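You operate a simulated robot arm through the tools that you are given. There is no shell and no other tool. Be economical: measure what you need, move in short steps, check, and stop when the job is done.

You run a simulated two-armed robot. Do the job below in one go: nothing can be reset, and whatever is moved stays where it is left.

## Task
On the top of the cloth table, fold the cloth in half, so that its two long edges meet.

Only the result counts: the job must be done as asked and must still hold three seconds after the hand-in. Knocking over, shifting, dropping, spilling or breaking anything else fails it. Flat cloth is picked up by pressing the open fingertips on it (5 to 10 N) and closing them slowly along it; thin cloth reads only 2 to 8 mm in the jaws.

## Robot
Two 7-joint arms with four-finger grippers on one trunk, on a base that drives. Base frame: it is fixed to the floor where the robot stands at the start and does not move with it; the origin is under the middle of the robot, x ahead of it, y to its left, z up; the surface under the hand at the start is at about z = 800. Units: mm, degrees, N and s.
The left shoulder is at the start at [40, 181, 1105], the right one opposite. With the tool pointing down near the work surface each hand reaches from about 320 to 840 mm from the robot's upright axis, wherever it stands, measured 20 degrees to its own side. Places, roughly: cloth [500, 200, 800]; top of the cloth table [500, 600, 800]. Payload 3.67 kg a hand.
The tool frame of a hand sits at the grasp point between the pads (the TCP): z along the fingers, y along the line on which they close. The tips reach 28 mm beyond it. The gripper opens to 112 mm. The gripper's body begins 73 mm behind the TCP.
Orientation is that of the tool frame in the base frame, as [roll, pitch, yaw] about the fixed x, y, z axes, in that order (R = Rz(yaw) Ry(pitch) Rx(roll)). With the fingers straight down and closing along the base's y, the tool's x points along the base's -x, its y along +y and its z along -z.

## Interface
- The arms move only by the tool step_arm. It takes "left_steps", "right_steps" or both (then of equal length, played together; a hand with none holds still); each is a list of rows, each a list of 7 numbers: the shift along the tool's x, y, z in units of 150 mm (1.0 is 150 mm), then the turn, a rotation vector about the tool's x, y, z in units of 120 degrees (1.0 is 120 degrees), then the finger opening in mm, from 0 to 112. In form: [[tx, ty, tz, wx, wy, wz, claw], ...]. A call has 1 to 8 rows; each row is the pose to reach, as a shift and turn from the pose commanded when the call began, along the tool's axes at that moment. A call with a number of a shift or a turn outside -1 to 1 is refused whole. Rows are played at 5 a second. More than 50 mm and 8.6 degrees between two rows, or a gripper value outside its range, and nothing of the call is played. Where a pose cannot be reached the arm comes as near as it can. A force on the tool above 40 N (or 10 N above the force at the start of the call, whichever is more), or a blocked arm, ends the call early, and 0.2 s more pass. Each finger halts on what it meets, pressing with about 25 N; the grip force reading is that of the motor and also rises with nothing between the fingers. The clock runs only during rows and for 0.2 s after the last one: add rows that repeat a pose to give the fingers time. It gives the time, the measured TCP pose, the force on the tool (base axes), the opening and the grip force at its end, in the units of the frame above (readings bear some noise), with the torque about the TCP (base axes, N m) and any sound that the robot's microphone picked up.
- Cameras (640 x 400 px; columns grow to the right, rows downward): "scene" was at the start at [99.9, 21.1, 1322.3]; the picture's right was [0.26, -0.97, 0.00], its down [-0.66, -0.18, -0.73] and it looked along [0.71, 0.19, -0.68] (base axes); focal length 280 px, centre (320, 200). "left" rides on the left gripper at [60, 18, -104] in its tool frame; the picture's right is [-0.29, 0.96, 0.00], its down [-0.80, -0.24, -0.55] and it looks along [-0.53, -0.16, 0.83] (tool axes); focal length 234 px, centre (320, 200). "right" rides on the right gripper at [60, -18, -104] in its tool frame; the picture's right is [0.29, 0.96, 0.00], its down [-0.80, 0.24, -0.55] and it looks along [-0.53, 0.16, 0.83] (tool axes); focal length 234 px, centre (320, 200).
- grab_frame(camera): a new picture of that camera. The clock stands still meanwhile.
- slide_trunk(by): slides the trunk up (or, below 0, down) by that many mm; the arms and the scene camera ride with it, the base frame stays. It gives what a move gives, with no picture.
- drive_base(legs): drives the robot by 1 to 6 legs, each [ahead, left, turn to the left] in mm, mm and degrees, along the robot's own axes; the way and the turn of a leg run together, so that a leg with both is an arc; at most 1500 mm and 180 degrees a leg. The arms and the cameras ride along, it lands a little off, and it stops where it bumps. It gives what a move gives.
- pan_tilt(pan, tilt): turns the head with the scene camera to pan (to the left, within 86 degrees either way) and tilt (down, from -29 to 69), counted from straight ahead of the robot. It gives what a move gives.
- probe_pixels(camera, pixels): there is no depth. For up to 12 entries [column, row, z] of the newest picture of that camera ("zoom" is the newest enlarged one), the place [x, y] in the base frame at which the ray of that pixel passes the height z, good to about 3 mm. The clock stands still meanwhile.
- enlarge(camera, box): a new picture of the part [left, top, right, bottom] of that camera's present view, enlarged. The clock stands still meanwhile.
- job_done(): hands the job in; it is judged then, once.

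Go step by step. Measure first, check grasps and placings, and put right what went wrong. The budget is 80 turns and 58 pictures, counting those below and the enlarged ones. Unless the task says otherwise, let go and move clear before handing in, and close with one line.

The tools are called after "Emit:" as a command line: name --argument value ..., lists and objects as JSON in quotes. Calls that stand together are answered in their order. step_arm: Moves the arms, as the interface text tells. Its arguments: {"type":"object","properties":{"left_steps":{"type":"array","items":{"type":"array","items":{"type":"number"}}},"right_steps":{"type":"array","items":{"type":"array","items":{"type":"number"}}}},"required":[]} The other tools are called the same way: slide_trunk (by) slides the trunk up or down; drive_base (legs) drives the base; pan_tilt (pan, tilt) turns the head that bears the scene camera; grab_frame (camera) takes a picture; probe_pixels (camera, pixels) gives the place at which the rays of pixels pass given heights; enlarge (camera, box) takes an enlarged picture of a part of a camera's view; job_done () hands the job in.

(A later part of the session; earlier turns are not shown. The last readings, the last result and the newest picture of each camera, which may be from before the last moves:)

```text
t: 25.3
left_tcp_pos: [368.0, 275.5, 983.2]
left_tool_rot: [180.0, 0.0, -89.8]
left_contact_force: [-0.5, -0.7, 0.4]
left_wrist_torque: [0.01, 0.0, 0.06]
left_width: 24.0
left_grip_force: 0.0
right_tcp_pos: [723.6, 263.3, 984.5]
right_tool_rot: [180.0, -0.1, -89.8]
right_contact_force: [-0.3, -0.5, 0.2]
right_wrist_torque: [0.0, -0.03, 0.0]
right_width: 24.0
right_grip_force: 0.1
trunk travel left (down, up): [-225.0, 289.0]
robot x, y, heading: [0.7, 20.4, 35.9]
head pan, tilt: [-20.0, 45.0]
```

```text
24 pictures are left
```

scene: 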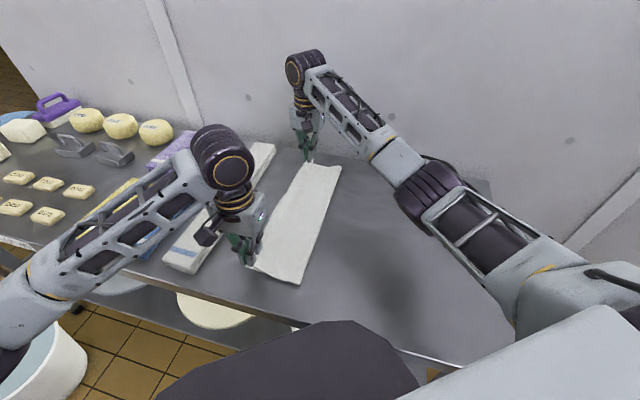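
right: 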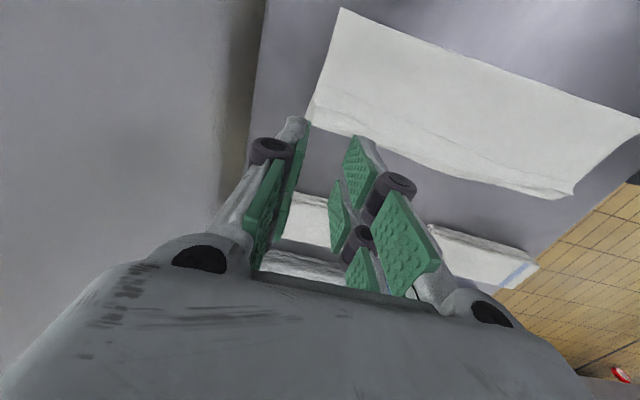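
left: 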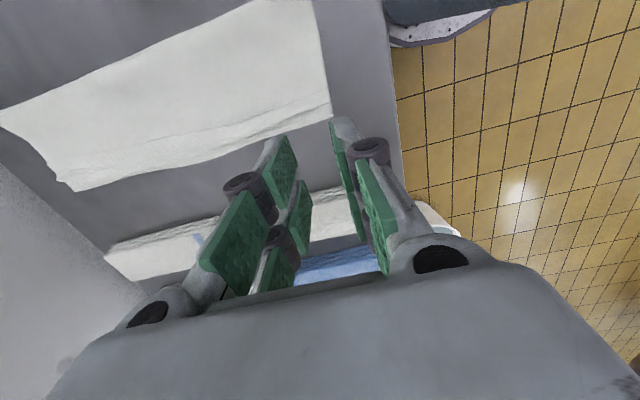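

Emit:
enlarge --camera "left" --box '[190, 60, 340, 160]'

Emit:
enlarge --camera "right" --box '[290, 60, 460, 170]'

```text
4.00 times, centred on (265, 110) of left
```

zoom: 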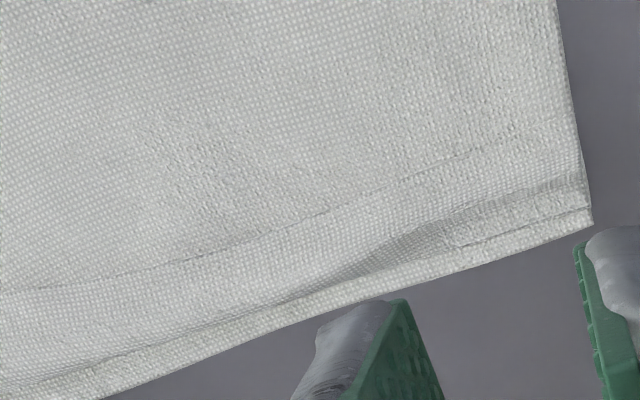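

```text
3.64 times, centred on (375, 115) of right
```

zoom: 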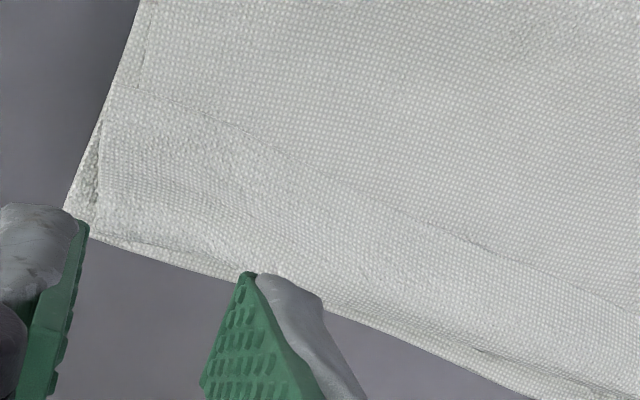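

Emit:
probe_pixels --camera "left" --pixels '[[267.5, 112.5, 804], [267.5, 132.5, 804], [305, 98.75, 804], [310, 119.5, 804], [325, 92, 804], [330, 112, 804], [333, 116, 802]]'

Emit:
probe_pixels --camera "right" --pixels '[[342, 91.6, 804], [342, 130, 804], [318.7, 83.4, 804], [314, 124, 804], [305, 117, 802], [395, 110, 804]]'

```text
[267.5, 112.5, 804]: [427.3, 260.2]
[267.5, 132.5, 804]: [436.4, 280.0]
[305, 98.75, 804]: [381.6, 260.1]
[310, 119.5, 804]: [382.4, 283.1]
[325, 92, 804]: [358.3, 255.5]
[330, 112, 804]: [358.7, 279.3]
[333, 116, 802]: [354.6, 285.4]
```

```text
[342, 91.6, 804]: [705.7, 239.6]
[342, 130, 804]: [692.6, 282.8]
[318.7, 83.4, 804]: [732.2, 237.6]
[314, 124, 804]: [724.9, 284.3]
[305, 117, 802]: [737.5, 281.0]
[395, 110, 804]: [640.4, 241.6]
```

The hem is 23 mm at the near end and 45 mm at the far end, so its edge is not on the long edge. The better fix is to take hold of this hem, unfold the cloth back flat, and regrip right at the edge. I'll lower both hands onto the hem.

Emit:
step_arm --left_steps '[[0.043, -0.08, 0.23, 0, 0, 0, 24], [0.043, -0.08, 0.46, 0, 0, 0, 24], [0.043, -0.08, 0.7, 0, 0, 0, 24], [0.043, -0.08, 0.92, 0, 0, 0, 24], [0.043, -0.08, 0.98, 0, 0, 0, 24], [0.043, -0.08, 1.0, 0, 0, 0, 24]]' --right_steps '[[0.075, 0.077, 0.23, 0, 0, 0, 24], [0.075, 0.077, 0.46, 0, 0, 0, 24], [0.075, 0.077, 0.7, 0, 0, 0, 24], [0.075, 0.077, 0.92, 0, 0, 0, 24], [0.075, 0.077, 0.98, 0, 0, 0, 24], [0.075, 0.077, 1.0, 0, 0, 0, 24]]'

```text
t: 26.7
left_tcp_pos: [382.4, 269.4, 834.1]
left_tool_rot: [-180.0, -0.1, -89.9]
left_contact_force: [-0.7, 0.3, 0.7]
left_wrist_torque: [0.0, -0.01, 0.01]
left_width: 23.9
left_grip_force: 0.1
right_tcp_pos: [711.3, 253.7, 835.4]
right_tool_rot: [-180.0, 0.0, -89.9]
right_contact_force: [-0.5, 0.6, 0.4]
right_wrist_torque: [0.0, -0.01, 0.01]
right_width: 24.2
right_grip_force: 0.1
trunk travel left (down, up): [-225.0, 289.0]
robot x, y, heading: [0.9, 19.8, 35.9]
head pan, tilt: [-20.0, 45.0]
```

There is no contact yet, so I'll go down a little more.

Emit:
step_arm --left_steps '[[0, 0, 0.012, 0, 0, 0, 24], [0, 0, 0.024, 0, 0, 0, 24], [0, 0, 0.024, 0, 0, 0, 24]]' --right_steps '[[0, 0, 0.012, 0, 0, 0, 24], [0, 0, 0.024, 0, 0, 0, 24], [0, 0, 0.03, 0, 0, 0, 24]]'

```text
t: 27.5
left_tcp_pos: [379.8, 267.4, 830.1]
left_tool_rot: [-180.0, 0.0, -89.9]
left_contact_force: [0.7, -0.2, 3.7]
left_wrist_torque: [0.01, 0.0, -0.03]
left_width: 23.5
left_grip_force: 0.3
right_tcp_pos: [711.2, 253.7, 829.6]
right_tool_rot: [-179.9, 0.0, -89.9]
right_contact_force: [1.6, 1.2, 3.5]
right_wrist_torque: [0.03, -0.03, -0.01]
right_width: 23.9
right_grip_force: 0.1
trunk travel left (down, up): [-225.0, 289.0]
robot x, y, heading: [1.2, 18.3, 35.7]
head pan, tilt: [-20.0, 45.0]
```

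Both hands have light contact. I'll press about 0.5 mm more and close slowly.

Emit:
step_arm --left_steps '[[0, 0, 0.004, 0, 0, 0, 22], [0, 0, 0.004, 0, 0, 0, 19], [0, 0, 0.004, 0, 0, 0, 16], [0, 0, 0.004, 0, 0, 0, 12], [0, 0, 0.004, 0, 0, 0, 8], [0, 0, 0.004, 0, 0, 0, 4], [0, 0, 0.004, 0, 0, 0, 0], [0, 0, 0.004, 0, 0, 0, 0]]' --right_steps '[[0, 0, 0.004, 0, 0, 0, 22], [0, 0, 0.004, 0, 0, 0, 19], [0, 0, 0.004, 0, 0, 0, 16], [0, 0, 0.004, 0, 0, 0, 12], [0, 0, 0.004, 0, 0, 0, 8], [0, 0, 0.004, 0, 0, 0, 4], [0, 0, 0.004, 0, 0, 0, 0], [0, 0, 0.004, 0, 0, 0, 0]]'

Emit:
step_arm --left_steps '[[0.02, 0, -0.06, 0, 0, 0, 0], [0.05, 0, -0.12, 0, 0, 0, 0], [0.08, 0, -0.18, 0, 0, 0, 0], [0.12, 0, -0.24, 0, 0, 0, 0]]' --right_steps '[[0.02, 0, -0.06, 0, 0, 0, 0], [0.05, 0, -0.12, 0, 0, 0, 0], [0.08, 0, -0.18, 0, 0, 0, 0], [0.12, 0, -0.24, 0, 0, 0, 0]]'

Emit:
grab_frame --camera "left"

Emit:
grab_frame --camera "right"

```text
t: 29.3
left_tcp_pos: [380.5, 269.0, 829.0]
left_tool_rot: [180.0, 0.0, -89.9]
left_contact_force: [6.8, -0.7, 2.3]
left_wrist_torque: [-0.02, -0.21, 0.02]
left_width: 1.9
left_grip_force: 24.9
right_tcp_pos: [710.4, 252.8, 828.3]
right_tool_rot: [180.0, 0.0, -89.9]
right_contact_force: [-8.6, 0.1, 4.2]
right_wrist_torque: [0.07, 0.23, 0.09]
right_width: 2.7
right_grip_force: 25.3
trunk travel left (down, up): [-225.0, 289.0]
robot x, y, heading: [1.0, 20.9, 35.6]
head pan, tilt: [-20.0, 45.0]
```

```text
t: 30.3
left_tcp_pos: [380.5, 250.2, 865.2]
left_tool_rot: [-180.0, 0.0, -90.0]
left_contact_force: [8.3, -0.8, -0.7]
left_wrist_torque: [0.02, -0.19, 0.02]
left_width: 2.2
left_grip_force: 25.2
right_tcp_pos: [712.3, 234.3, 863.4]
right_tool_rot: [179.9, 0.0, -89.9]
right_contact_force: [-8.9, 0.9, -0.8]
right_wrist_torque: [0.03, 0.26, 0.1]
right_width: 2.4
right_grip_force: 25.4
trunk travel left (down, up): [-225.0, 289.0]
robot x, y, heading: [-0.9, 17.8, 35.8]
head pan, tilt: [-20.0, 45.0]
```

```text
21 pictures are left
```

left: 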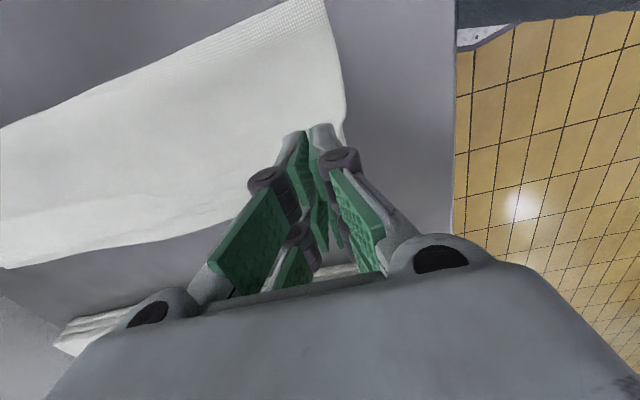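

```text
20 pictures are left
```

right: 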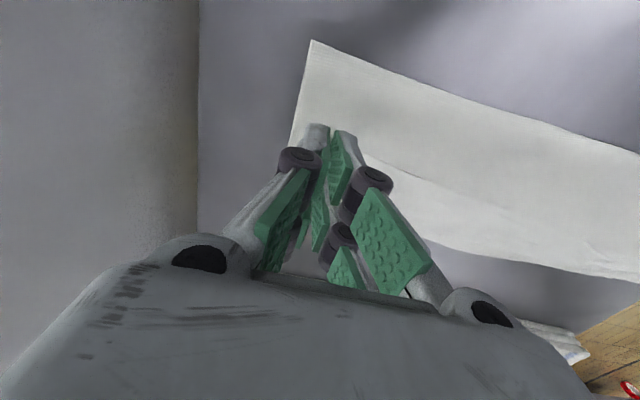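

The hem is lifted at both ends, and the ±8 N along x is tension from the gathers, so I'll bring the hands slightly together. I'll carry the hem back in a reverse arc.

Emit:
step_arm --left_steps '[[0.13, -0.03, -0.167, 0, 0, 0, 0], [0.3, -0.06, -0.267, 0, 0, 0, 0], [0.5, -0.06, -0.333, 0, 0, 0, 0], [0.7, -0.06, -0.333, 0, 0, 0, 0], [0.83, -0.06, -0.267, 0, 0, 0, 0]]' --right_steps '[[0.13, 0.03, -0.167, 0, 0, 0, 0], [0.3, 0.06, -0.267, 0, 0, 0, 0], [0.5, 0.06, -0.333, 0, 0, 0, 0], [0.7, 0.06, -0.333, 0, 0, 0, 0], [0.83, 0.06, -0.267, 0, 0, 0, 0]]'

Emit:
grab_frame --camera "scene"

```text
t: 31.5
left_tcp_pos: [389.5, 125.2, 905.0]
left_tool_rot: [179.9, 0.0, -90.0]
left_contact_force: [0.7, -0.9, -0.1]
left_wrist_torque: [0.04, 0.03, 0.01]
left_width: 1.8
left_grip_force: 24.8
right_tcp_pos: [705.0, 109.4, 905.4]
right_tool_rot: [180.0, 0.1, -89.7]
right_contact_force: [-1.2, -0.6, 0.4]
right_wrist_torque: [0.0, -0.03, 0.0]
right_width: 2.1
right_grip_force: 24.5
trunk travel left (down, up): [-225.0, 289.0]
robot x, y, heading: [-0.0, 18.8, 35.7]
head pan, tilt: [-20.0, 45.0]
```

```text
19 pictures are left
```

scene: 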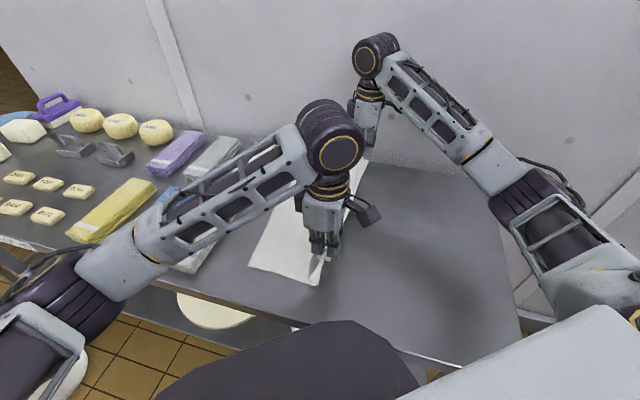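

The cloth is following the hands back well. I'll finish the unfolding by laying the edge down at y≈22.

Emit:
step_arm --left_steps '[[0.15, 0, 0.05, 0, 0, 0, 0], [0.3, 0, 0.12, 0, 0, 0, 0], [0.44, 0, 0.22, 0, 0, 0, 0], [0.56, 0, 0.33, 0, 0, 0, 0], [0.64, 0, 0.42, 0, 0, 0, 0], [0.69, 0, 0.475, 0, 0, 0, 0]]' --right_steps '[[0.13, 0, 0.05, 0, 0, 0, 0], [0.26, 0, 0.12, 0, 0, 0, 0], [0.38, 0, 0.22, 0, 0, 0, 0], [0.48, 0, 0.33, 0, 0, 0, 0], [0.54, 0, 0.42, 0, 0, 0, 0], [0.59, 0, 0.475, 0, 0, 0, 0]]'

Emit:
step_arm --left_steps '[[0, 0, 0.02, 0, 0, 0, 0], [0, 0, 0.02, 0, 0, 0, 6], [0, 0, 0.02, 0, 0, 0, 12], [0, 0, 0.02, 0, 0, 0, 18], [0, 0, 0.02, 0, 0, 0, 26], [0, 0, 0.0, 0, 0, 0, 26], [0, 0, -0.3, 0, 0, 0, 26], [0, 0, -0.5, 0, 0, 0, 26]]' --right_steps '[[0, 0, 0.02, 0, 0, 0, 0], [0, 0, 0.02, 0, 0, 0, 6], [0, 0, 0.02, 0, 0, 0, 12], [0, 0, 0.02, 0, 0, 0, 18], [0, 0, 0.02, 0, 0, 0, 26], [0, 0, 0.0, 0, 0, 0, 26], [0, 0, -0.3, 0, 0, 0, 26], [0, 0, -0.5, 0, 0, 0, 26]]'

Emit:
grab_frame --camera "left"

Emit:
grab_frame --camera "right"

```text
t: 32.9
left_tcp_pos: [390.8, 22.6, 835.1]
left_tool_rot: [180.0, -0.1, -89.9]
left_contact_force: [0.0, -0.3, 0.6]
left_wrist_torque: [-0.02, 0.02, -0.02]
left_width: 1.9
left_grip_force: 24.9
right_tcp_pos: [704.2, 22.4, 833.9]
right_tool_rot: [-179.9, 0.1, -89.9]
right_contact_force: [0.5, 0.3, 1.0]
right_wrist_torque: [0.01, 0.0, 0.03]
right_width: 2.2
right_grip_force: 23.4
trunk travel left (down, up): [-225.0, 289.0]
robot x, y, heading: [2.8, 22.6, 36.1]
head pan, tilt: [-20.0, 45.0]
```

```text
t: 34.7
left_tcp_pos: [390.2, 22.0, 909.1]
left_tool_rot: [180.0, 0.0, -89.8]
left_contact_force: [0.0, -0.4, 1.1]
left_wrist_torque: [0.01, -0.02, -0.02]
left_width: 26.1
left_grip_force: 0.0
right_tcp_pos: [703.8, 24.4, 909.9]
right_tool_rot: [-180.0, 0.0, -89.9]
right_contact_force: [0.3, 0.5, -0.8]
right_wrist_torque: [-0.01, -0.02, -0.02]
right_width: 26.0
right_grip_force: 0.1
trunk travel left (down, up): [-225.0, 289.0]
robot x, y, heading: [4.9, 21.3, 35.8]
head pan, tilt: [-20.0, 45.0]
```

```text
18 pictures are left
```

left: 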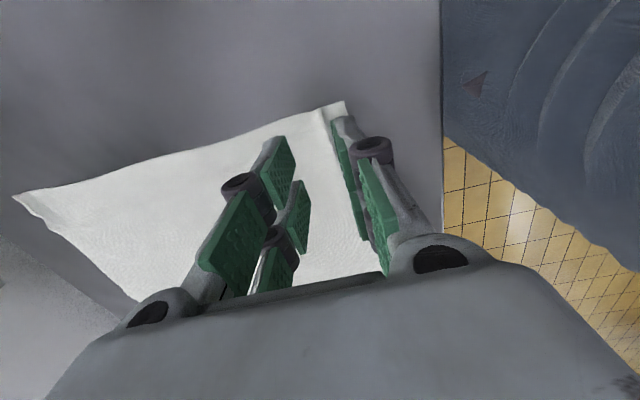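

```text
17 pictures are left
```

right: 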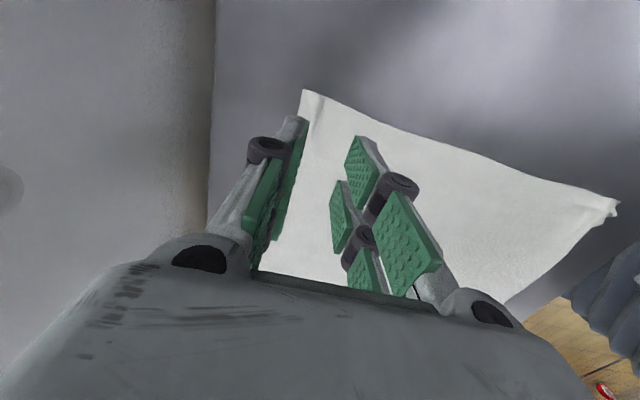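

Now it is unfolded with the edge accessible. I'll measure the edge near both hands.

Emit:
probe_pixels --camera "left" --pixels '[[343, 102, 803], [320, 110, 803], [275, 125, 803], [200, 150, 803], [120, 172, 803], [14, 196, 803]]'

Emit:
probe_pixels --camera "right" --pixels '[[304, 91, 803], [320, 97, 803], [350, 109, 803], [400, 130, 803], [615, 201, 803]]'

Emit:
pan_tilt --pan -20 --tilt 45

Emit:
grab_frame --camera "scene"

```text
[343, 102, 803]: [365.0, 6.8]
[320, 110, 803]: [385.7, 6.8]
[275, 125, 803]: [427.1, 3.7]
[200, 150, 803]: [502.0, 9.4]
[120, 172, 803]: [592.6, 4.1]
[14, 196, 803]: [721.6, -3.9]
```

```text
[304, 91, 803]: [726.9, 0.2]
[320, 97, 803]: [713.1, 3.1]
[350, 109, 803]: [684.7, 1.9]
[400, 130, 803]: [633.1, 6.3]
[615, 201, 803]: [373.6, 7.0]
```

```text
t: 35.3
left_tcp_pos: [389.2, 21.9, 907.9]
left_tool_rot: [179.9, 0.0, -89.9]
left_contact_force: [0.8, -0.5, 0.2]
left_wrist_torque: [-0.01, 0.05, 0.01]
left_width: 26.0
left_grip_force: 0.0
right_tcp_pos: [706.5, 24.4, 910.3]
right_tool_rot: [-180.0, 0.1, -89.9]
right_contact_force: [1.2, 0.5, 0.3]
right_wrist_torque: [-0.01, -0.01, 0.02]
right_width: 26.0
right_grip_force: 0.0
trunk travel left (down, up): [-225.0, 289.0]
robot x, y, heading: [-1.2, 19.1, 35.7]
head pan, tilt: [-20.0, 45.0]
```

```text
16 pictures are left
```

scene: 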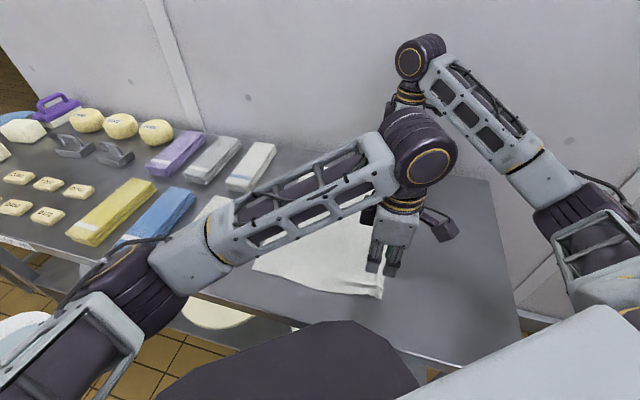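

The edge now lies at y≈7 (near corner x 365) and y≈0 (far corner x 727). I'll regrip with only about 8 mm of each finger over the edge, so there is hardly any hem.

Emit:
step_arm --left_steps '[[0.113, 0.035, 0.2, 0, 0, 0, 24], [0.113, 0.035, 0.4, 0, 0, 0, 24], [0.113, 0.035, 0.5, 0, 0, 0, 24], [0.113, 0.035, 0.522, 0, 0, 0, 24], [0.113, 0.035, 0.528, 0, 0, 0, 24]]' --right_steps '[[0.163, -0.017, 0.2, 0, 0, 0, 24], [0.163, -0.017, 0.4, 0, 0, 0, 24], [0.163, -0.017, 0.51, 0, 0, 0, 24], [0.163, -0.017, 0.535, 0, 0, 0, 24], [0.163, -0.017, 0.541, 0, 0, 0, 24]]'

Emit:
enlarge --camera "left" --box '[200, 60, 420, 240]'

Emit:
enlarge --camera "right" --box '[230, 60, 450, 240]'

```text
t: 36.5
left_tcp_pos: [383.3, 6.1, 830.4]
left_tool_rot: [-179.9, 0.0, -90.0]
left_contact_force: [-0.5, -0.5, -0.1]
left_wrist_torque: [0.0, 0.02, 0.01]
left_width: 24.4
left_grip_force: 0.2
right_tcp_pos: [705.5, -2.5, 829.3]
right_tool_rot: [-179.9, 0.1, -89.9]
right_contact_force: [1.4, 1.1, 7.7]
right_wrist_torque: [0.13, -0.09, -0.03]
right_width: 23.9
right_grip_force: 0.0
trunk travel left (down, up): [-225.0, 289.0]
robot x, y, heading: [-0.3, 20.1, 36.1]
head pan, tilt: [-20.0, 45.0]
```

```text
2.22 times, centred on (310, 150) of left
```

zoom: 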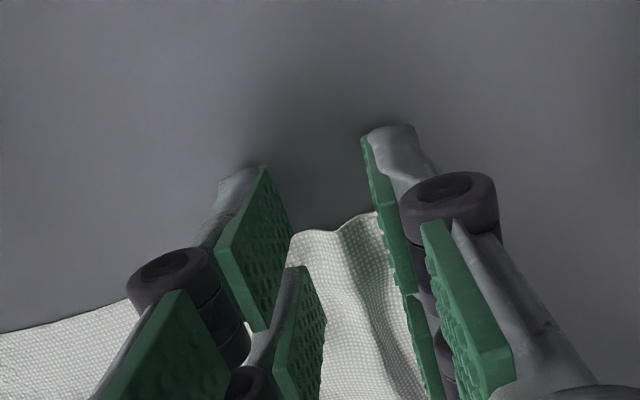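

```text
2.22 times, centred on (340, 150) of right
```

zoom: 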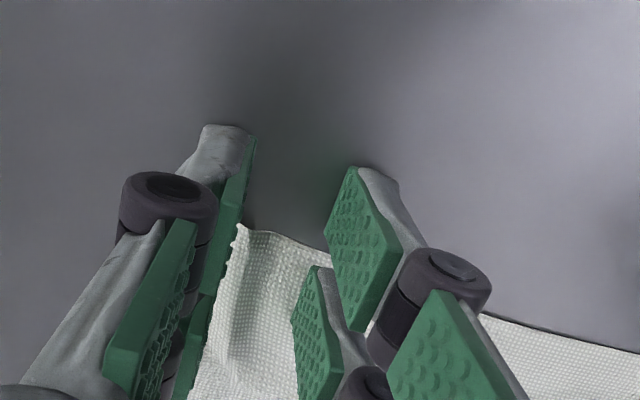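

The left hand has no contact yet, and the right is about 3 mm too far out. I'll correct both gently.

Emit:
step_arm --left_steps '[[0, 0, 0.004, 0, 0, 0, 24], [0, 0, 0.008, 0, 0, 0, 24], [0, 0, 0.012, 0, 0, 0, 24], [0, 0, 0.012, 0, 0, 0, 24]]' --right_steps '[[0, -0.01, -0.02, 0, 0, 0, 24], [-0.022, -0.015, -0.02, 0, 0, 0, 24], [-0.022, -0.015, 0, 0, 0, 0, 24], [-0.022, -0.015, 0, 0, 0, 0, 24]]'

```text
t: 37.5
left_tcp_pos: [384.0, 7.1, 829.0]
left_tool_rot: [-179.9, 0.0, -89.9]
left_contact_force: [0.2, 1.2, 5.4]
left_wrist_torque: [0.04, 0.01, -0.02]
left_width: 23.6
left_grip_force: 0.1
right_tcp_pos: [707.8, 1.8, 828.6]
right_tool_rot: [-180.0, 0.0, -90.0]
right_contact_force: [-1.2, -1.2, 8.0]
right_wrist_torque: [0.05, 0.0, 0.0]
right_width: 23.9
right_grip_force: 0.1
trunk travel left (down, up): [-225.0, 289.0]
robot x, y, heading: [1.5, 20.8, 35.8]
head pan, tilt: [-20.0, 45.0]
```

The hands press at 5.4 N and 8 N, so I'll close slowly and lift for a check.

Emit:
step_arm --left_steps '[[0, 0, 0, 0, 0, 0, 21], [0, 0, 0, 0, 0, 0, 18], [0, 0, 0, 0, 0, 0, 15], [0, 0, 0, 0, 0, 0, 11], [0, 0, 0, 0, 0, 0, 7], [0, 0, 0, 0, 0, 0, 3], [0, 0, 0, 0, 0, 0, 0], [0, 0, 0, 0, 0, 0, 0]]' --right_steps '[[0, 0, 0, 0, 0, 0, 21], [0, 0, 0, 0, 0, 0, 18], [0, 0, 0, 0, 0, 0, 15], [0, 0, 0, 0, 0, 0, 11], [0, 0, 0, 0, 0, 0, 7], [0, 0, 0, 0, 0, 0, 3], [0, 0, 0, 0, 0, 0, 0], [0, 0, 0, 0, 0, 0, 0]]'

Emit:
step_arm --left_steps '[[0, -0.01, -0.06, 0, 0, 0, 0], [-0.02, -0.02, -0.12, 0, 0, 0, 0], [-0.04, -0.02, -0.18, 0, 0, 0, 0], [-0.06, -0.02, -0.24, 0, 0, 0, 0]]' --right_steps '[[0, 0.01, -0.06, 0, 0, 0, 0], [-0.02, 0.02, -0.12, 0, 0, 0, 0], [-0.04, 0.02, -0.18, 0, 0, 0, 0], [-0.06, 0.02, -0.24, 0, 0, 0, 0]]'

Emit:
grab_frame --camera "left"

Emit:
grab_frame --camera "right"

```text
t: 39.3
left_tcp_pos: [383.6, 5.4, 827.4]
left_tool_rot: [-180.0, 0.1, -89.9]
left_contact_force: [1.7, 0.0, 1.0]
left_wrist_torque: [0.02, 0.0, -0.01]
left_width: 1.8
left_grip_force: 24.9
right_tcp_pos: [707.4, 0.5, 828.3]
right_tool_rot: [-180.0, 0.1, -89.9]
right_contact_force: [-0.9, -0.8, 4.7]
right_wrist_torque: [0.07, 0.04, 0.02]
right_width: 2.1
right_grip_force: 25.2
trunk travel left (down, up): [-225.0, 289.0]
robot x, y, heading: [1.7, 14.4, 35.6]
head pan, tilt: [-20.0, 45.0]
```

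```text
t: 40.3
left_tcp_pos: [386.3, 15.9, 865.1]
left_tool_rot: [180.0, 0.0, -89.8]
left_contact_force: [0.2, -1.0, -1.1]
left_wrist_torque: [-0.01, 0.02, 0.04]
left_width: 1.9
left_grip_force: 25.0
right_tcp_pos: [704.4, 10.6, 864.0]
right_tool_rot: [179.9, -0.1, -90.0]
right_contact_force: [0.4, 0.3, 0.2]
right_wrist_torque: [0.03, -0.03, 0.01]
right_width: 2.1
right_grip_force: 24.5
trunk travel left (down, up): [-225.0, 289.0]
robot x, y, heading: [-0.3, 14.9, 36.2]
head pan, tilt: [-20.0, 45.0]
```

```text
13 pictures are left
```

left: 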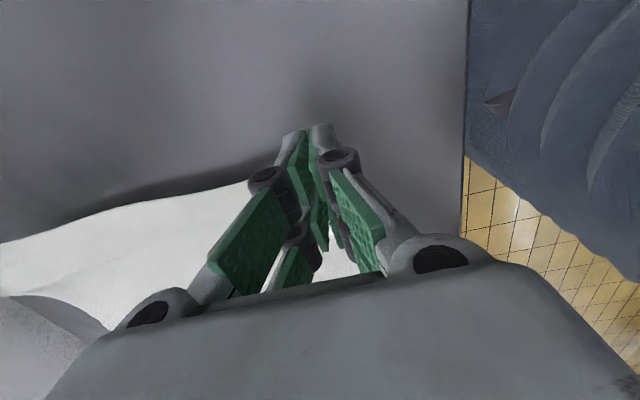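

```text
12 pictures are left
```

right: 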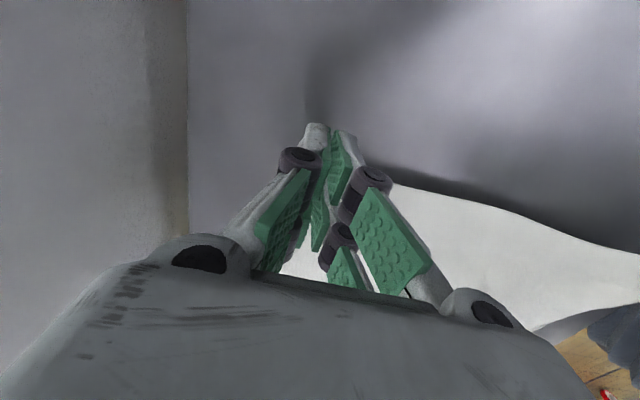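

Both hands hold the edge itself now. I'll run the arc again, higher this time so the layer stays taut and the crease lands on the middle.

Emit:
step_arm --left_steps '[[-0.06, 0, -0.167, 0, 0, 0, 0], [-0.11, 0, -0.25, 0, 0, 0, 0], [-0.173, 0, -0.32, 0, 0, 0, 0], [-0.327, 0, -0.44, 0, 0, 0, 0], [-0.493, 0, -0.52, 0, 0, 0, 0], [-0.673, 0, -0.56, 0, 0, 0, 0], [-0.853, 0, -0.567, 0, 0, 0, 0]]' --right_steps '[[-0.06, 0, -0.167, 0, 0, 0, 0], [-0.11, 0, -0.25, 0, 0, 0, 0], [-0.173, 0, -0.32, 0, 0, 0, 0], [-0.327, 0, -0.44, 0, 0, 0, 0], [-0.493, 0, -0.52, 0, 0, 0, 0], [-0.673, 0, -0.56, 0, 0, 0, 0], [-0.853, 0, -0.567, 0, 0, 0, 0]]'

Emit:
enlarge --camera "scene" --box '[220, 80, 400, 310]'

```text
t: 41.9
left_tcp_pos: [387.5, 144.0, 950.9]
left_tool_rot: [179.9, -0.1, -90.0]
left_contact_force: [1.0, 0.2, -0.1]
left_wrist_torque: [-0.02, -0.03, -0.02]
left_width: 1.9
left_grip_force: 24.8
right_tcp_pos: [703.6, 139.7, 948.9]
right_tool_rot: [-180.0, -0.1, -90.0]
right_contact_force: [-0.4, 0.7, -0.4]
right_wrist_torque: [-0.02, 0.04, -0.04]
right_width: 2.3
right_grip_force: 25.1
trunk travel left (down, up): [-225.0, 289.0]
robot x, y, heading: [-0.6, 18.6, 35.7]
head pan, tilt: [-20.0, 45.0]
```

```text
1.74 times, centred on (310, 195) of scene
```

zoom: 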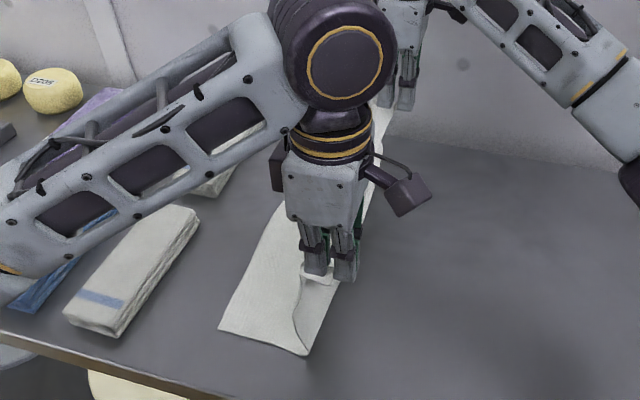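

The layer hangs taut above the middle. I'll finish the arc and stop about 18 mm above the surface.

Emit:
step_arm --left_steps '[[-0.173, 0, 0.02, 0, 0, 0, 0], [-0.34, 0, 0.08, 0, 0, 0, 0], [-0.493, 0, 0.173, 0, 0, 0, 0], [-0.627, 0, 0.293, 0, 0, 0, 0], [-0.74, 0, 0.427, 0, 0, 0, 0], [-0.813, 0, 0.56, 0, 0, 0, 0], [-0.867, 0, 0.69, 0, 0, 0, 0], [-0.867, 0, 0.69, 0, 0, 0, 0]]' --right_steps '[[-0.173, 0, 0.02, 0, 0, 0, 0], [-0.34, 0, 0.08, 0, 0, 0, 0], [-0.493, 0, 0.173, 0, 0, 0, 0], [-0.627, 0, 0.293, 0, 0, 0, 0], [-0.74, 0, 0.427, 0, 0, 0, 0], [-0.813, 0, 0.56, 0, 0, 0, 0], [-0.867, 0, 0.69, 0, 0, 0, 0], [-0.867, 0, 0.69, 0, 0, 0, 0]]'

Emit:
grab_frame --camera "left"

```text
t: 43.7
left_tcp_pos: [386.7, 273.1, 846.8]
left_tool_rot: [180.0, -0.1, -89.9]
left_contact_force: [-0.4, -0.4, 0.3]
left_wrist_torque: [0.02, -0.01, 0.02]
left_width: 2.1
left_grip_force: 25.3
right_tcp_pos: [706.5, 267.8, 843.3]
right_tool_rot: [180.0, 0.0, -90.0]
right_contact_force: [-0.4, -0.9, 0.2]
right_wrist_torque: [-0.01, -0.01, 0.01]
right_width: 2.2
right_grip_force: 25.1
trunk travel left (down, up): [-225.0, 289.0]
robot x, y, heading: [-1.1, 22.0, 36.0]
head pan, tilt: [-20.0, 45.0]
```

```text
10 pictures are left
```

left: 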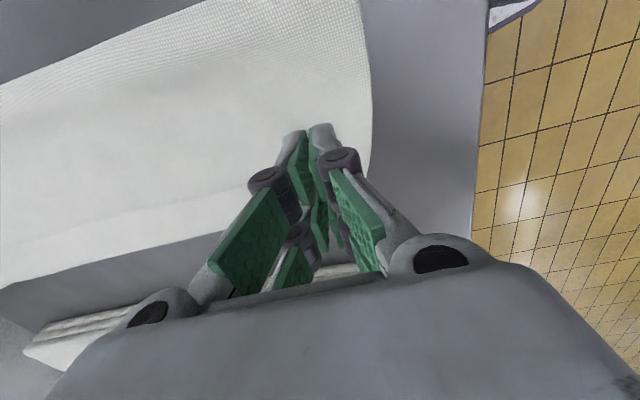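

Emit:
probe_pixels --camera "left" --pixels '[[120, 255, 802], [200, 238, 802], [120, 213, 808], [200, 197, 808], [370, 60, 802], [355, 0, 805], [10, 286, 802]]'

Emit:
enlarge --camera "left" --box '[30, 110, 310, 285]'

```text
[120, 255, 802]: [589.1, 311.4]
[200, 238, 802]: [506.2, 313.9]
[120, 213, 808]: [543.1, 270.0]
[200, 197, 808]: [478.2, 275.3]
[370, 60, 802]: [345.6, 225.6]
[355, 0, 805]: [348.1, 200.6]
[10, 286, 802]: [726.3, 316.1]
```

```text
2.29 times, centred on (170, 198) of left
```

zoom: 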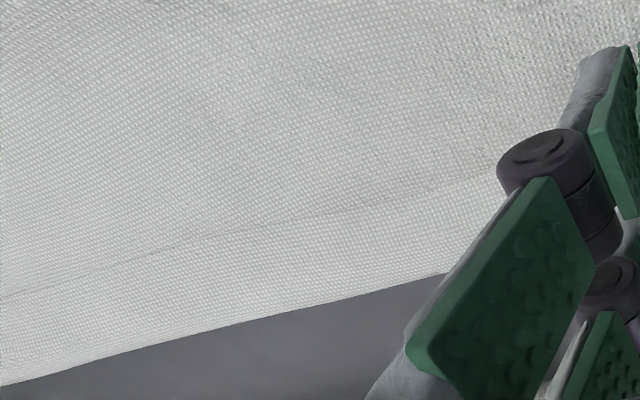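

The lower edge now lies at y≈312–316, about 35 mm further out than the hands. I'll move both hands outward at this low height so the edges meet, then look again.

Emit:
step_arm --left_steps '[[-0.05, 0, 0, 0, 0, 0, 0], [-0.1, 0, 0, 0, 0, 0, 0], [-0.15, 0, 0.01, 0, 0, 0, 0], [-0.19, 0, 0.03, 0, 0, 0, 0], [-0.19, 0, 0.04, 0, 0, 0, 0]]' --right_steps '[[-0.06, 0, 0, 0, 0, 0, 0], [-0.12, 0, 0, 0, 0, 0, 0], [-0.18, 0, 0.0, 0, 0, 0, 0], [-0.225, 0, 0.01, 0, 0, 0, 0], [-0.225, 0, 0.02, 0, 0, 0, 0]]'

Emit:
grab_frame --camera "left"

```text
t: 44.9
left_tcp_pos: [386.4, 301.2, 840.5]
left_tool_rot: [179.9, 0.0, -89.9]
left_contact_force: [0.7, -0.6, 0.5]
left_wrist_torque: [-0.02, 0.01, 0.02]
left_width: 1.8
left_grip_force: 25.7
right_tcp_pos: [705.0, 302.5, 842.3]
right_tool_rot: [180.0, 0.0, -90.0]
right_contact_force: [0.0, -0.2, 0.2]
right_wrist_torque: [-0.02, 0.03, 0.03]
right_width: 1.9
right_grip_force: 25.1
trunk travel left (down, up): [-225.0, 289.0]
robot x, y, heading: [-2.1, 20.5, 35.9]
head pan, tilt: [-20.0, 45.0]
```

```text
8 pictures are left
```

left: 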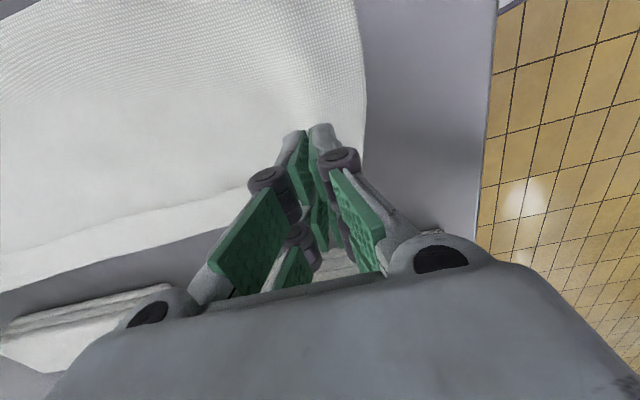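

Emit:
probe_pixels --camera "left" --pixels '[[100, 265, 802], [200, 239, 802], [100, 233, 806], [200, 206, 806], [240, 192, 806], [10, 290, 802], [20, 254, 806]]'

```text
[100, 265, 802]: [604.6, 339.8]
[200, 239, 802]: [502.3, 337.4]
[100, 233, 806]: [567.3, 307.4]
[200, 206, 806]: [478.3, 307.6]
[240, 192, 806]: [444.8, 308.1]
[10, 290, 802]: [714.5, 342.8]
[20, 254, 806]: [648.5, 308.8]
```

The lower edge moved along to y≈339, so the pull dragged the whole cloth and the crease is about 15 mm off the middle. I'll swing back up to vertical to re-centre the crease, then check the lower edge.

Emit:
step_arm --left_steps '[[0.073, 0, -0.22, 0, 0, 0, 0], [0.207, 0, -0.42, 0, 0, 0, 0], [0.373, 0, -0.587, 0, 0, 0, 0], [0.573, 0, -0.707, 0, 0, 0, 0], [0.74, 0, -0.773, 0, 0, 0, 0], [0.873, 0, -0.787, 0, 0, 0, 0], [0.873, 0, -0.787, 0, 0, 0, 0]]' --right_steps '[[0.073, 0, -0.22, 0, 0, 0, 0], [0.207, 0, -0.42, 0, 0, 0, 0], [0.373, 0, -0.587, 0, 0, 0, 0], [0.573, 0, -0.707, 0, 0, 0, 0], [0.74, 0, -0.773, 0, 0, 0, 0], [0.873, 0, -0.787, 0, 0, 0, 0], [0.873, 0, -0.787, 0, 0, 0, 0]]'

Emit:
grab_frame --camera "left"

```text
t: 46.5
left_tcp_pos: [388.3, 171.1, 956.6]
left_tool_rot: [180.0, 0.0, -89.9]
left_contact_force: [-0.6, 0.4, -0.7]
left_wrist_torque: [-0.01, -0.02, 0.0]
left_width: 1.9
left_grip_force: 24.7
right_tcp_pos: [705.2, 171.5, 960.9]
right_tool_rot: [180.0, -0.1, -90.0]
right_contact_force: [0.0, 0.4, 0.0]
right_wrist_torque: [-0.01, -0.04, 0.03]
right_width: 2.0
right_grip_force: 25.0
trunk travel left (down, up): [-225.0, 289.0]
robot x, y, heading: [-2.4, 13.9, 35.9]
head pan, tilt: [-20.0, 45.0]
```

```text
7 pictures are left
```

left: 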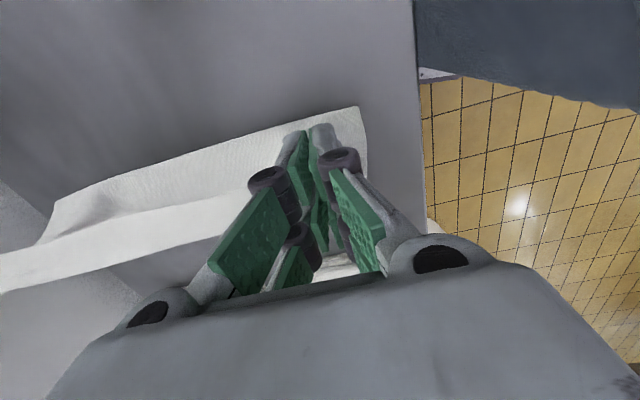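

Emit:
probe_pixels --camera "left" --pixels '[[358, 107, 802], [200, 152, 802], [55, 202, 802], [100, 265, 802], [100, 265, 930], [100, 235, 930], [200, 240, 802], [35, 245, 802]]'

Emit:
enlarge --camera "scene" --box '[210, 100, 380, 310]'

```text
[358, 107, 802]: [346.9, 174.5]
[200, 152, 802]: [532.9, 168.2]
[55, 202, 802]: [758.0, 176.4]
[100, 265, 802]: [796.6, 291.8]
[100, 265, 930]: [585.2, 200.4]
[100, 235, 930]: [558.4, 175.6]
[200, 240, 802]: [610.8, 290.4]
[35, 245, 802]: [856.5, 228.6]
```

```text
1.90 times, centred on (295, 205) of scene
```

zoom: 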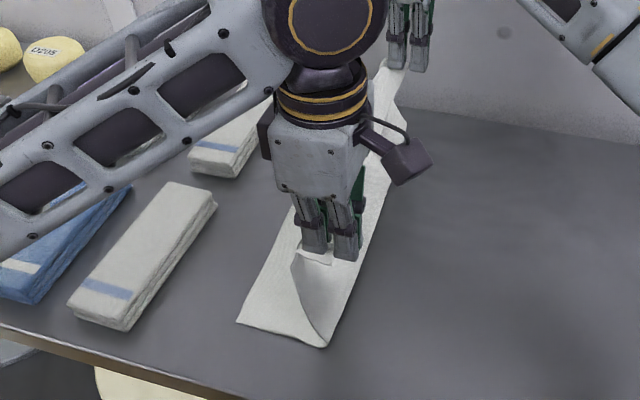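

Emit:
probe_pixels --camera "zoom" --pixels '[[238, 322, 802], [325, 347, 802], [265, 270, 802], [293, 212, 802], [370, 232, 802], [404, 110, 802]]'

```text
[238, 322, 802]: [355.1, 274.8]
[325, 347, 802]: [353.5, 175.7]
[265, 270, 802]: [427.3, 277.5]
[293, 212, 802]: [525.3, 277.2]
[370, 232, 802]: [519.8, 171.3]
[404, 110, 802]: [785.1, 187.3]
```

The scene zoom shows the lower edge really at y≈277 and the crease at 174. The strip I saw at 313–339 was therefore the upper layer's own edge, reaching about 25 mm beyond the hands. I'll lay it down with the hands at y≈257 and inspect before release.

Emit:
step_arm --left_steps '[[-0.127, 0, 0.013, 0, 0, 0, 0], [-0.24, 0, 0.067, 0, 0, 0, 0], [-0.34, 0, 0.153, 0, 0, 0, 0], [-0.427, 0, 0.267, 0, 0, 0, 0], [-0.493, 0, 0.42, 0, 0, 0, 0], [-0.54, 0, 0.573, 0, 0, 0, 0], [-0.573, 0, 0.707, 0, 0, 0, 0], [-0.58, 0, 0.773, 0, 0, 0, 0]]' --right_steps '[[-0.127, 0, 0.013, 0, 0, 0, 0], [-0.24, 0, 0.067, 0, 0, 0, 0], [-0.34, 0, 0.153, 0, 0, 0, 0], [-0.427, 0, 0.267, 0, 0, 0, 0], [-0.493, 0, 0.42, 0, 0, 0, 0], [-0.54, 0, 0.573, 0, 0, 0, 0], [-0.573, 0, 0.72, 0, 0, 0, 0], [-0.58, 0, 0.79, 0, 0, 0, 0]]'

Emit:
enlarge --camera "scene" --box '[215, 140, 345, 310]'

```text
t: 48.3
left_tcp_pos: [384.8, 258.6, 842.5]
left_tool_rot: [180.0, -0.1, -89.9]
left_contact_force: [0.2, -0.1, 0.1]
left_wrist_torque: [0.01, 0.03, -0.04]
left_width: 1.8
left_grip_force: 25.2
right_tcp_pos: [703.8, 258.2, 841.8]
right_tool_rot: [179.9, 0.1, -89.9]
right_contact_force: [-0.2, -0.9, 0.2]
right_wrist_torque: [0.01, 0.03, 0.0]
right_width: 2.4
right_grip_force: 25.3
trunk travel left (down, up): [-225.0, 289.0]
robot x, y, heading: [0.2, 23.9, 35.8]
head pan, tilt: [-20.0, 45.0]
```

```text
2.35 times, centred on (280, 225) of scene
```

zoom: 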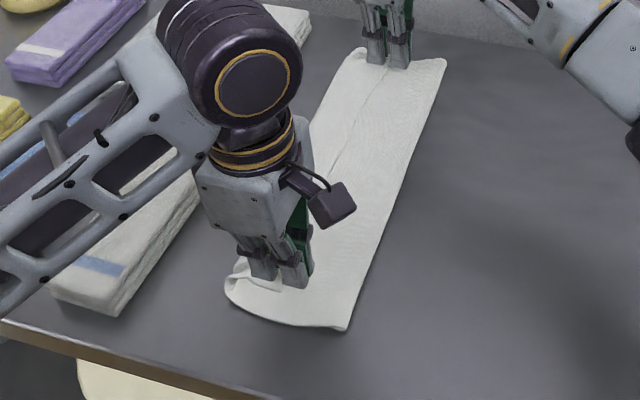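

The cloth is springy. It leaves the pads outwards and loops back under, so the edge would end up folded back again. I'll lift again and tilt both hands about 50° so the held strip points down and outwards, and later pull the fingers off outwards to flick the edge open.

Emit:
step_arm --left_steps '[[0.02, 0, -0.12, 0, 0.06, 0, 0], [0.06, 0, -0.24, 0, 0.12, 0, 0], [0.11, 0, -0.36, 0, 0.18, 0, 0], [0.16, 0, -0.48, 0, 0.24, 0, 0], [0.21, 0, -0.58, 0, 0.3, 0, 0], [0.25, 0, -0.66, 0, 0.36, 0, 0], [0.287, 0, -0.72, 0, 0.42, 0, 0]]' --right_steps '[[0.02, 0, -0.12, 0, 0.06, 0, 0], [0.06, 0, -0.24, 0, 0.12, 0, 0], [0.11, 0, -0.36, 0, 0.18, 0, 0], [0.16, 0, -0.48, 0, 0.24, 0, 0], [0.21, 0, -0.58, 0, 0.3, 0, 0], [0.25, 0, -0.66, 0, 0.36, 0, 0], [0.287, 0, -0.72, 0, 0.42, 0, 0]]'

```text
t: 49.9
left_tcp_pos: [386.3, 214.8, 949.4]
left_tool_rot: [-179.8, -50.5, -90.0]
left_contact_force: [0.1, 0.4, 0.1]
left_wrist_torque: [0.04, 0.03, -0.03]
left_width: 2.0
left_grip_force: 25.2
right_tcp_pos: [678.1, 216.0, 941.8]
right_tool_rot: [176.4, -45.6, -85.7]
right_contact_force: [3.4, -4.2, -1.0]
right_wrist_torque: [0.13, 0.24, -0.2]
right_width: 2.6
right_grip_force: 25.0
right hand out of reach, approached as far as the arm can: row 7
trunk travel left (down, up): [-225.0, 289.0]
robot x, y, heading: [-1.4, 21.2, 35.5]
head pan, tilt: [-20.0, 45.0]
```

The tilt points the right way, but the far hand runs out of reach there (x 678 instead of 704). I'll bring the hands back 60 mm, then shift the base about 80 mm to the left along the table so the right arm reaches.

Emit:
step_arm --left_steps '[[0.064, 0, 0.077, 0, 0, 0, 0], [0.128, 0, 0.153, 0, 0, 0, 0], [0.193, 0, 0.23, 0, 0, 0, 0], [0.257, 0, 0.306, 0, 0, 0, 0]]' --right_steps '[[0.064, 0, 0.077, 0, 0, 0, 0], [0.128, 0, 0.153, 0, 0, 0, 0], [0.193, 0, 0.23, 0, 0, 0, 0], [0.257, 0, 0.306, 0, 0, 0, 0]]'

Emit:
drive_base --legs '[[47, 65, 0]]'

```text
t: 50.9
left_tcp_pos: [388.9, 153.3, 950.1]
left_tool_rot: [179.9, -50.4, -89.8]
left_contact_force: [1.1, -0.5, 0.2]
left_wrist_torque: [0.01, 0.01, 0.03]
left_width: 2.2
left_grip_force: 24.6
right_tcp_pos: [693.2, 134.3, 942.0]
right_tool_rot: [-180.0, -50.4, -89.8]
right_contact_force: [0.0, 0.5, 0.0]
right_wrist_torque: [0.01, 0.02, 0.02]
right_width: 2.1
right_grip_force: 24.5
trunk travel left (down, up): [-225.0, 289.0]
robot x, y, heading: [-0.8, 20.9, 35.8]
head pan, tilt: [-20.0, 45.0]
```

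```text
t: 51.9
left_tcp_pos: [388.7, 237.1, 949.0]
left_tool_rot: [-180.0, -50.5, -89.8]
left_contact_force: [0.9, 0.3, 0.5]
left_wrist_torque: [-0.04, 0.02, 0.01]
left_width: 1.9
left_grip_force: 25.0
right_tcp_pos: [692.0, 216.8, 941.9]
right_tool_rot: [-180.0, -50.4, -89.9]
right_contact_force: [0.4, 2.0, -0.5]
right_wrist_torque: [0.0, 0.02, 0.02]
right_width: 2.2
right_grip_force: 25.1
trunk travel left (down, up): [-225.0, 289.0]
robot x, y, heading: [-2.4, 105.7, 36.0]
head pan, tilt: [-20.0, 45.0]
```

Emit:
enlarge --camera "scene" --box '[230, 130, 390, 330]'

```text
2.00 times, centred on (310, 230) of scene
```

zoom: 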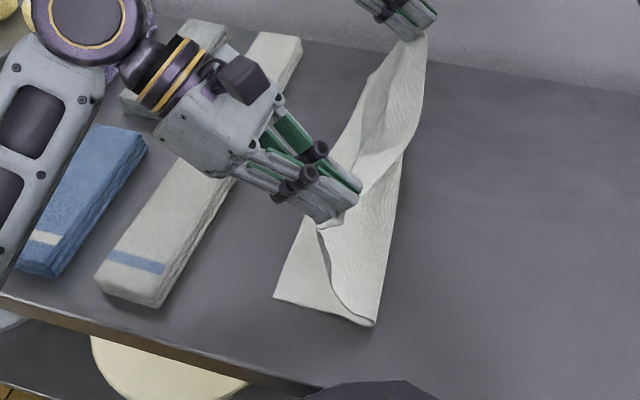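

Emit:
probe_pixels --camera "zoom" --pixels '[[274, 298, 802], [373, 326, 802], [298, 240, 802], [340, 140, 802], [370, 75, 802], [404, 155, 802], [158, 305, 802], [240, 180, 802], [302, 45, 830]]'

```text
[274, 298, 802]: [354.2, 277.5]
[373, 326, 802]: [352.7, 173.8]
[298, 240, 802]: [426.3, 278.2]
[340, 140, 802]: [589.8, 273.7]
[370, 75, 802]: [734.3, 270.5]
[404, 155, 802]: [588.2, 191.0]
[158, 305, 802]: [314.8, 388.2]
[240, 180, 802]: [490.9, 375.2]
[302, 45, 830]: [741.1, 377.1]
```

The lower edge is at y 277 (near) and 270 (far), but the crease sits at 174–190 instead of about 135. I'll bring the hands back low to lay more cloth down, then fold over with a lower, slacker arc.

Emit:
step_arm --left_steps '[[0.071, 0, 0.192, 0, 0, 0, 0], [0.143, 0, 0.384, 0, 0, 0, 0], [0.214, 0, 0.576, 0, 0, 0, 0], [0.286, 0, 0.768, 0, 0, 0, 0], [0.357, 0, 0.96, 0, 0, 0, 0]]' --right_steps '[[0.062, -0.014, 0.166, 0, 0, 0, 0], [0.123, -0.028, 0.331, 0, 0, 0, 0], [0.185, -0.042, 0.497, 0, 0, 0, 0], [0.246, -0.056, 0.662, 0, 0, 0, 0], [0.308, -0.07, 0.828, 0, 0, 0, 0]]'

```text
t: 53.1
left_tcp_pos: [389.0, 88.7, 901.3]
left_tool_rot: [179.9, -50.3, -89.8]
left_contact_force: [0.0, -0.8, 0.2]
left_wrist_torque: [0.08, 0.03, 0.02]
left_width: 1.7
left_grip_force: 24.8
right_tcp_pos: [705.6, 91.8, 896.3]
right_tool_rot: [179.9, -50.3, -89.8]
right_contact_force: [-0.3, 0.0, 0.5]
right_wrist_torque: [0.02, -0.01, -0.03]
right_width: 1.7
right_grip_force: 24.9
trunk travel left (down, up): [-225.0, 289.0]
robot x, y, heading: [1.8, 102.3, 35.6]
head pan, tilt: [-20.0, 45.0]
```

The lower part is laid down again. The far hand will need more reach for the final placing, so the next part of the fold comes from driving the base another 80 mm along the table, carrying both hands over at constant height.

Emit:
drive_base --legs '[[47, 65, 0]]'

```text
t: 54.2
left_tcp_pos: [387.9, 170.1, 900.7]
left_tool_rot: [-180.0, -50.5, -89.8]
left_contact_force: [0.2, -0.1, -0.6]
left_wrist_torque: [-0.06, -0.04, -0.01]
left_width: 1.9
left_grip_force: 25.1
right_tcp_pos: [703.2, 173.1, 898.1]
right_tool_rot: [-180.0, -50.5, -89.9]
right_contact_force: [-0.3, 1.4, -0.3]
right_wrist_torque: [-0.06, 0.01, 0.02]
right_width: 2.1
right_grip_force: 25.0
trunk travel left (down, up): [-225.0, 289.0]
robot x, y, heading: [-0.3, 179.0, 35.8]
head pan, tilt: [-20.0, 45.0]
```

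Both hands reached tip y≈150 at 80 mm height. I'll finish the low arc to tips at y≈268 (near) and 262 (far), just above the lower layer.

Emit:
step_arm --left_steps '[[-0.011, 0, -0.139, 0, 0, 0, 0], [-0.102, 0, -0.236, 0, 0, 0, 0], [-0.279, 0, -0.324, 0, 0, 0, 0], [-0.459, 0, -0.373, 0, 0, 0, 0], [-0.623, 0, -0.383, 0, 0, 0, 0], [-0.762, 0, -0.363, 0, 0, 0, 0], [-0.85, 0, -0.333, 0, 0, 0, 0]]' --right_steps '[[-0.003, 0, -0.128, 0, 0, 0, 0], [-0.085, 0, -0.215, 0, 0, 0, 0], [-0.247, 0, -0.297, 0, 0, 0, 0], [-0.423, 0, -0.341, 0, 0, 0, 0], [-0.578, 0, -0.351, 0, 0, 0, 0], [-0.708, 0, -0.329, 0, 0, 0, 0], [-0.791, 0, -0.303, 0, 0, 0, 0]]'

Emit:
enlarge --camera "scene" --box '[250, 130, 410, 330]'

```text
t: 55.8
left_tcp_pos: [388.0, 287.4, 837.4]
left_tool_rot: [-179.1, -50.6, -90.6]
left_contact_force: [4.4, -0.2, 21.0]
left_wrist_torque: [-0.12, -0.08, 0.06]
left_width: 1.9
left_grip_force: 25.7
right_tcp_pos: [703.1, 280.7, 837.5]
right_tool_rot: [-179.6, -50.3, -90.3]
right_contact_force: [3.0, -0.7, 15.1]
right_wrist_torque: [-0.11, -0.1, 0.04]
right_width: 2.3
right_grip_force: 25.1
trunk travel left (down, up): [-225.0, 289.0]
robot x, y, heading: [-2.2, 179.7, 35.7]
head pan, tilt: [-20.0, 45.0]
```

```text
2.00 times, centred on (330, 230) of scene
```

zoom: 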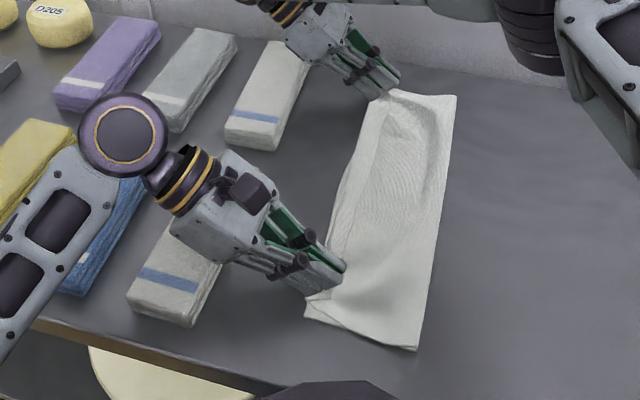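

The fold looks much better, but the tilted fingertips touch the surface (21 N and 15 N), so I'll raise them a little. First I'll measure the outline.

Emit:
probe_pixels --camera "zoom" --pixels '[[305, 318, 802], [416, 349, 804], [432, 225, 804], [455, 97, 804], [400, 90, 804], [328, 240, 802], [352, 170, 802], [380, 100, 802], [345, 240, 806], [375, 165, 806], [320, 300, 806]]'

Emit:
step_arm --left_steps '[[0.018, 0, -0.015, 0, 0, 0, 0], [0.018, 0, -0.015, 0, 0, 0, 0]]' --right_steps '[[0.015, 0, -0.013, 0, 0, 0, 0], [0.015, 0, -0.013, 0, 0, 0, 0]]'

```text
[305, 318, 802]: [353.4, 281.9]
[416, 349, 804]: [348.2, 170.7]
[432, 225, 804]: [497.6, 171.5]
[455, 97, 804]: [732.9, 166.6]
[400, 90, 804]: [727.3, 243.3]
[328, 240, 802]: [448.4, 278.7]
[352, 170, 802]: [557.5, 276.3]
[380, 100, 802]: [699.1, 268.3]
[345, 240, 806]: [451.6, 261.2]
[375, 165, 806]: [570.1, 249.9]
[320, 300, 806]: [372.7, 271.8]
```

```text
t: 56.4
left_tcp_pos: [385.9, 288.4, 837.0]
left_tool_rot: [-179.8, -50.4, -90.0]
left_contact_force: [3.3, -3.0, 16.2]
left_wrist_torque: [-0.18, 0.0, 0.05]
left_width: 1.8
left_grip_force: 25.0
right_tcp_pos: [703.1, 281.1, 838.0]
right_tool_rot: [-179.9, -50.4, -90.0]
right_contact_force: [1.0, -2.1, 10.7]
right_wrist_torque: [-0.13, 0.01, 0.01]
right_width: 2.1
right_grip_force: 25.1
trunk travel left (down, up): [-225.0, 289.0]
robot x, y, heading: [-0.2, 180.5, 35.7]
head pan, tilt: [-20.0, 45.0]
```

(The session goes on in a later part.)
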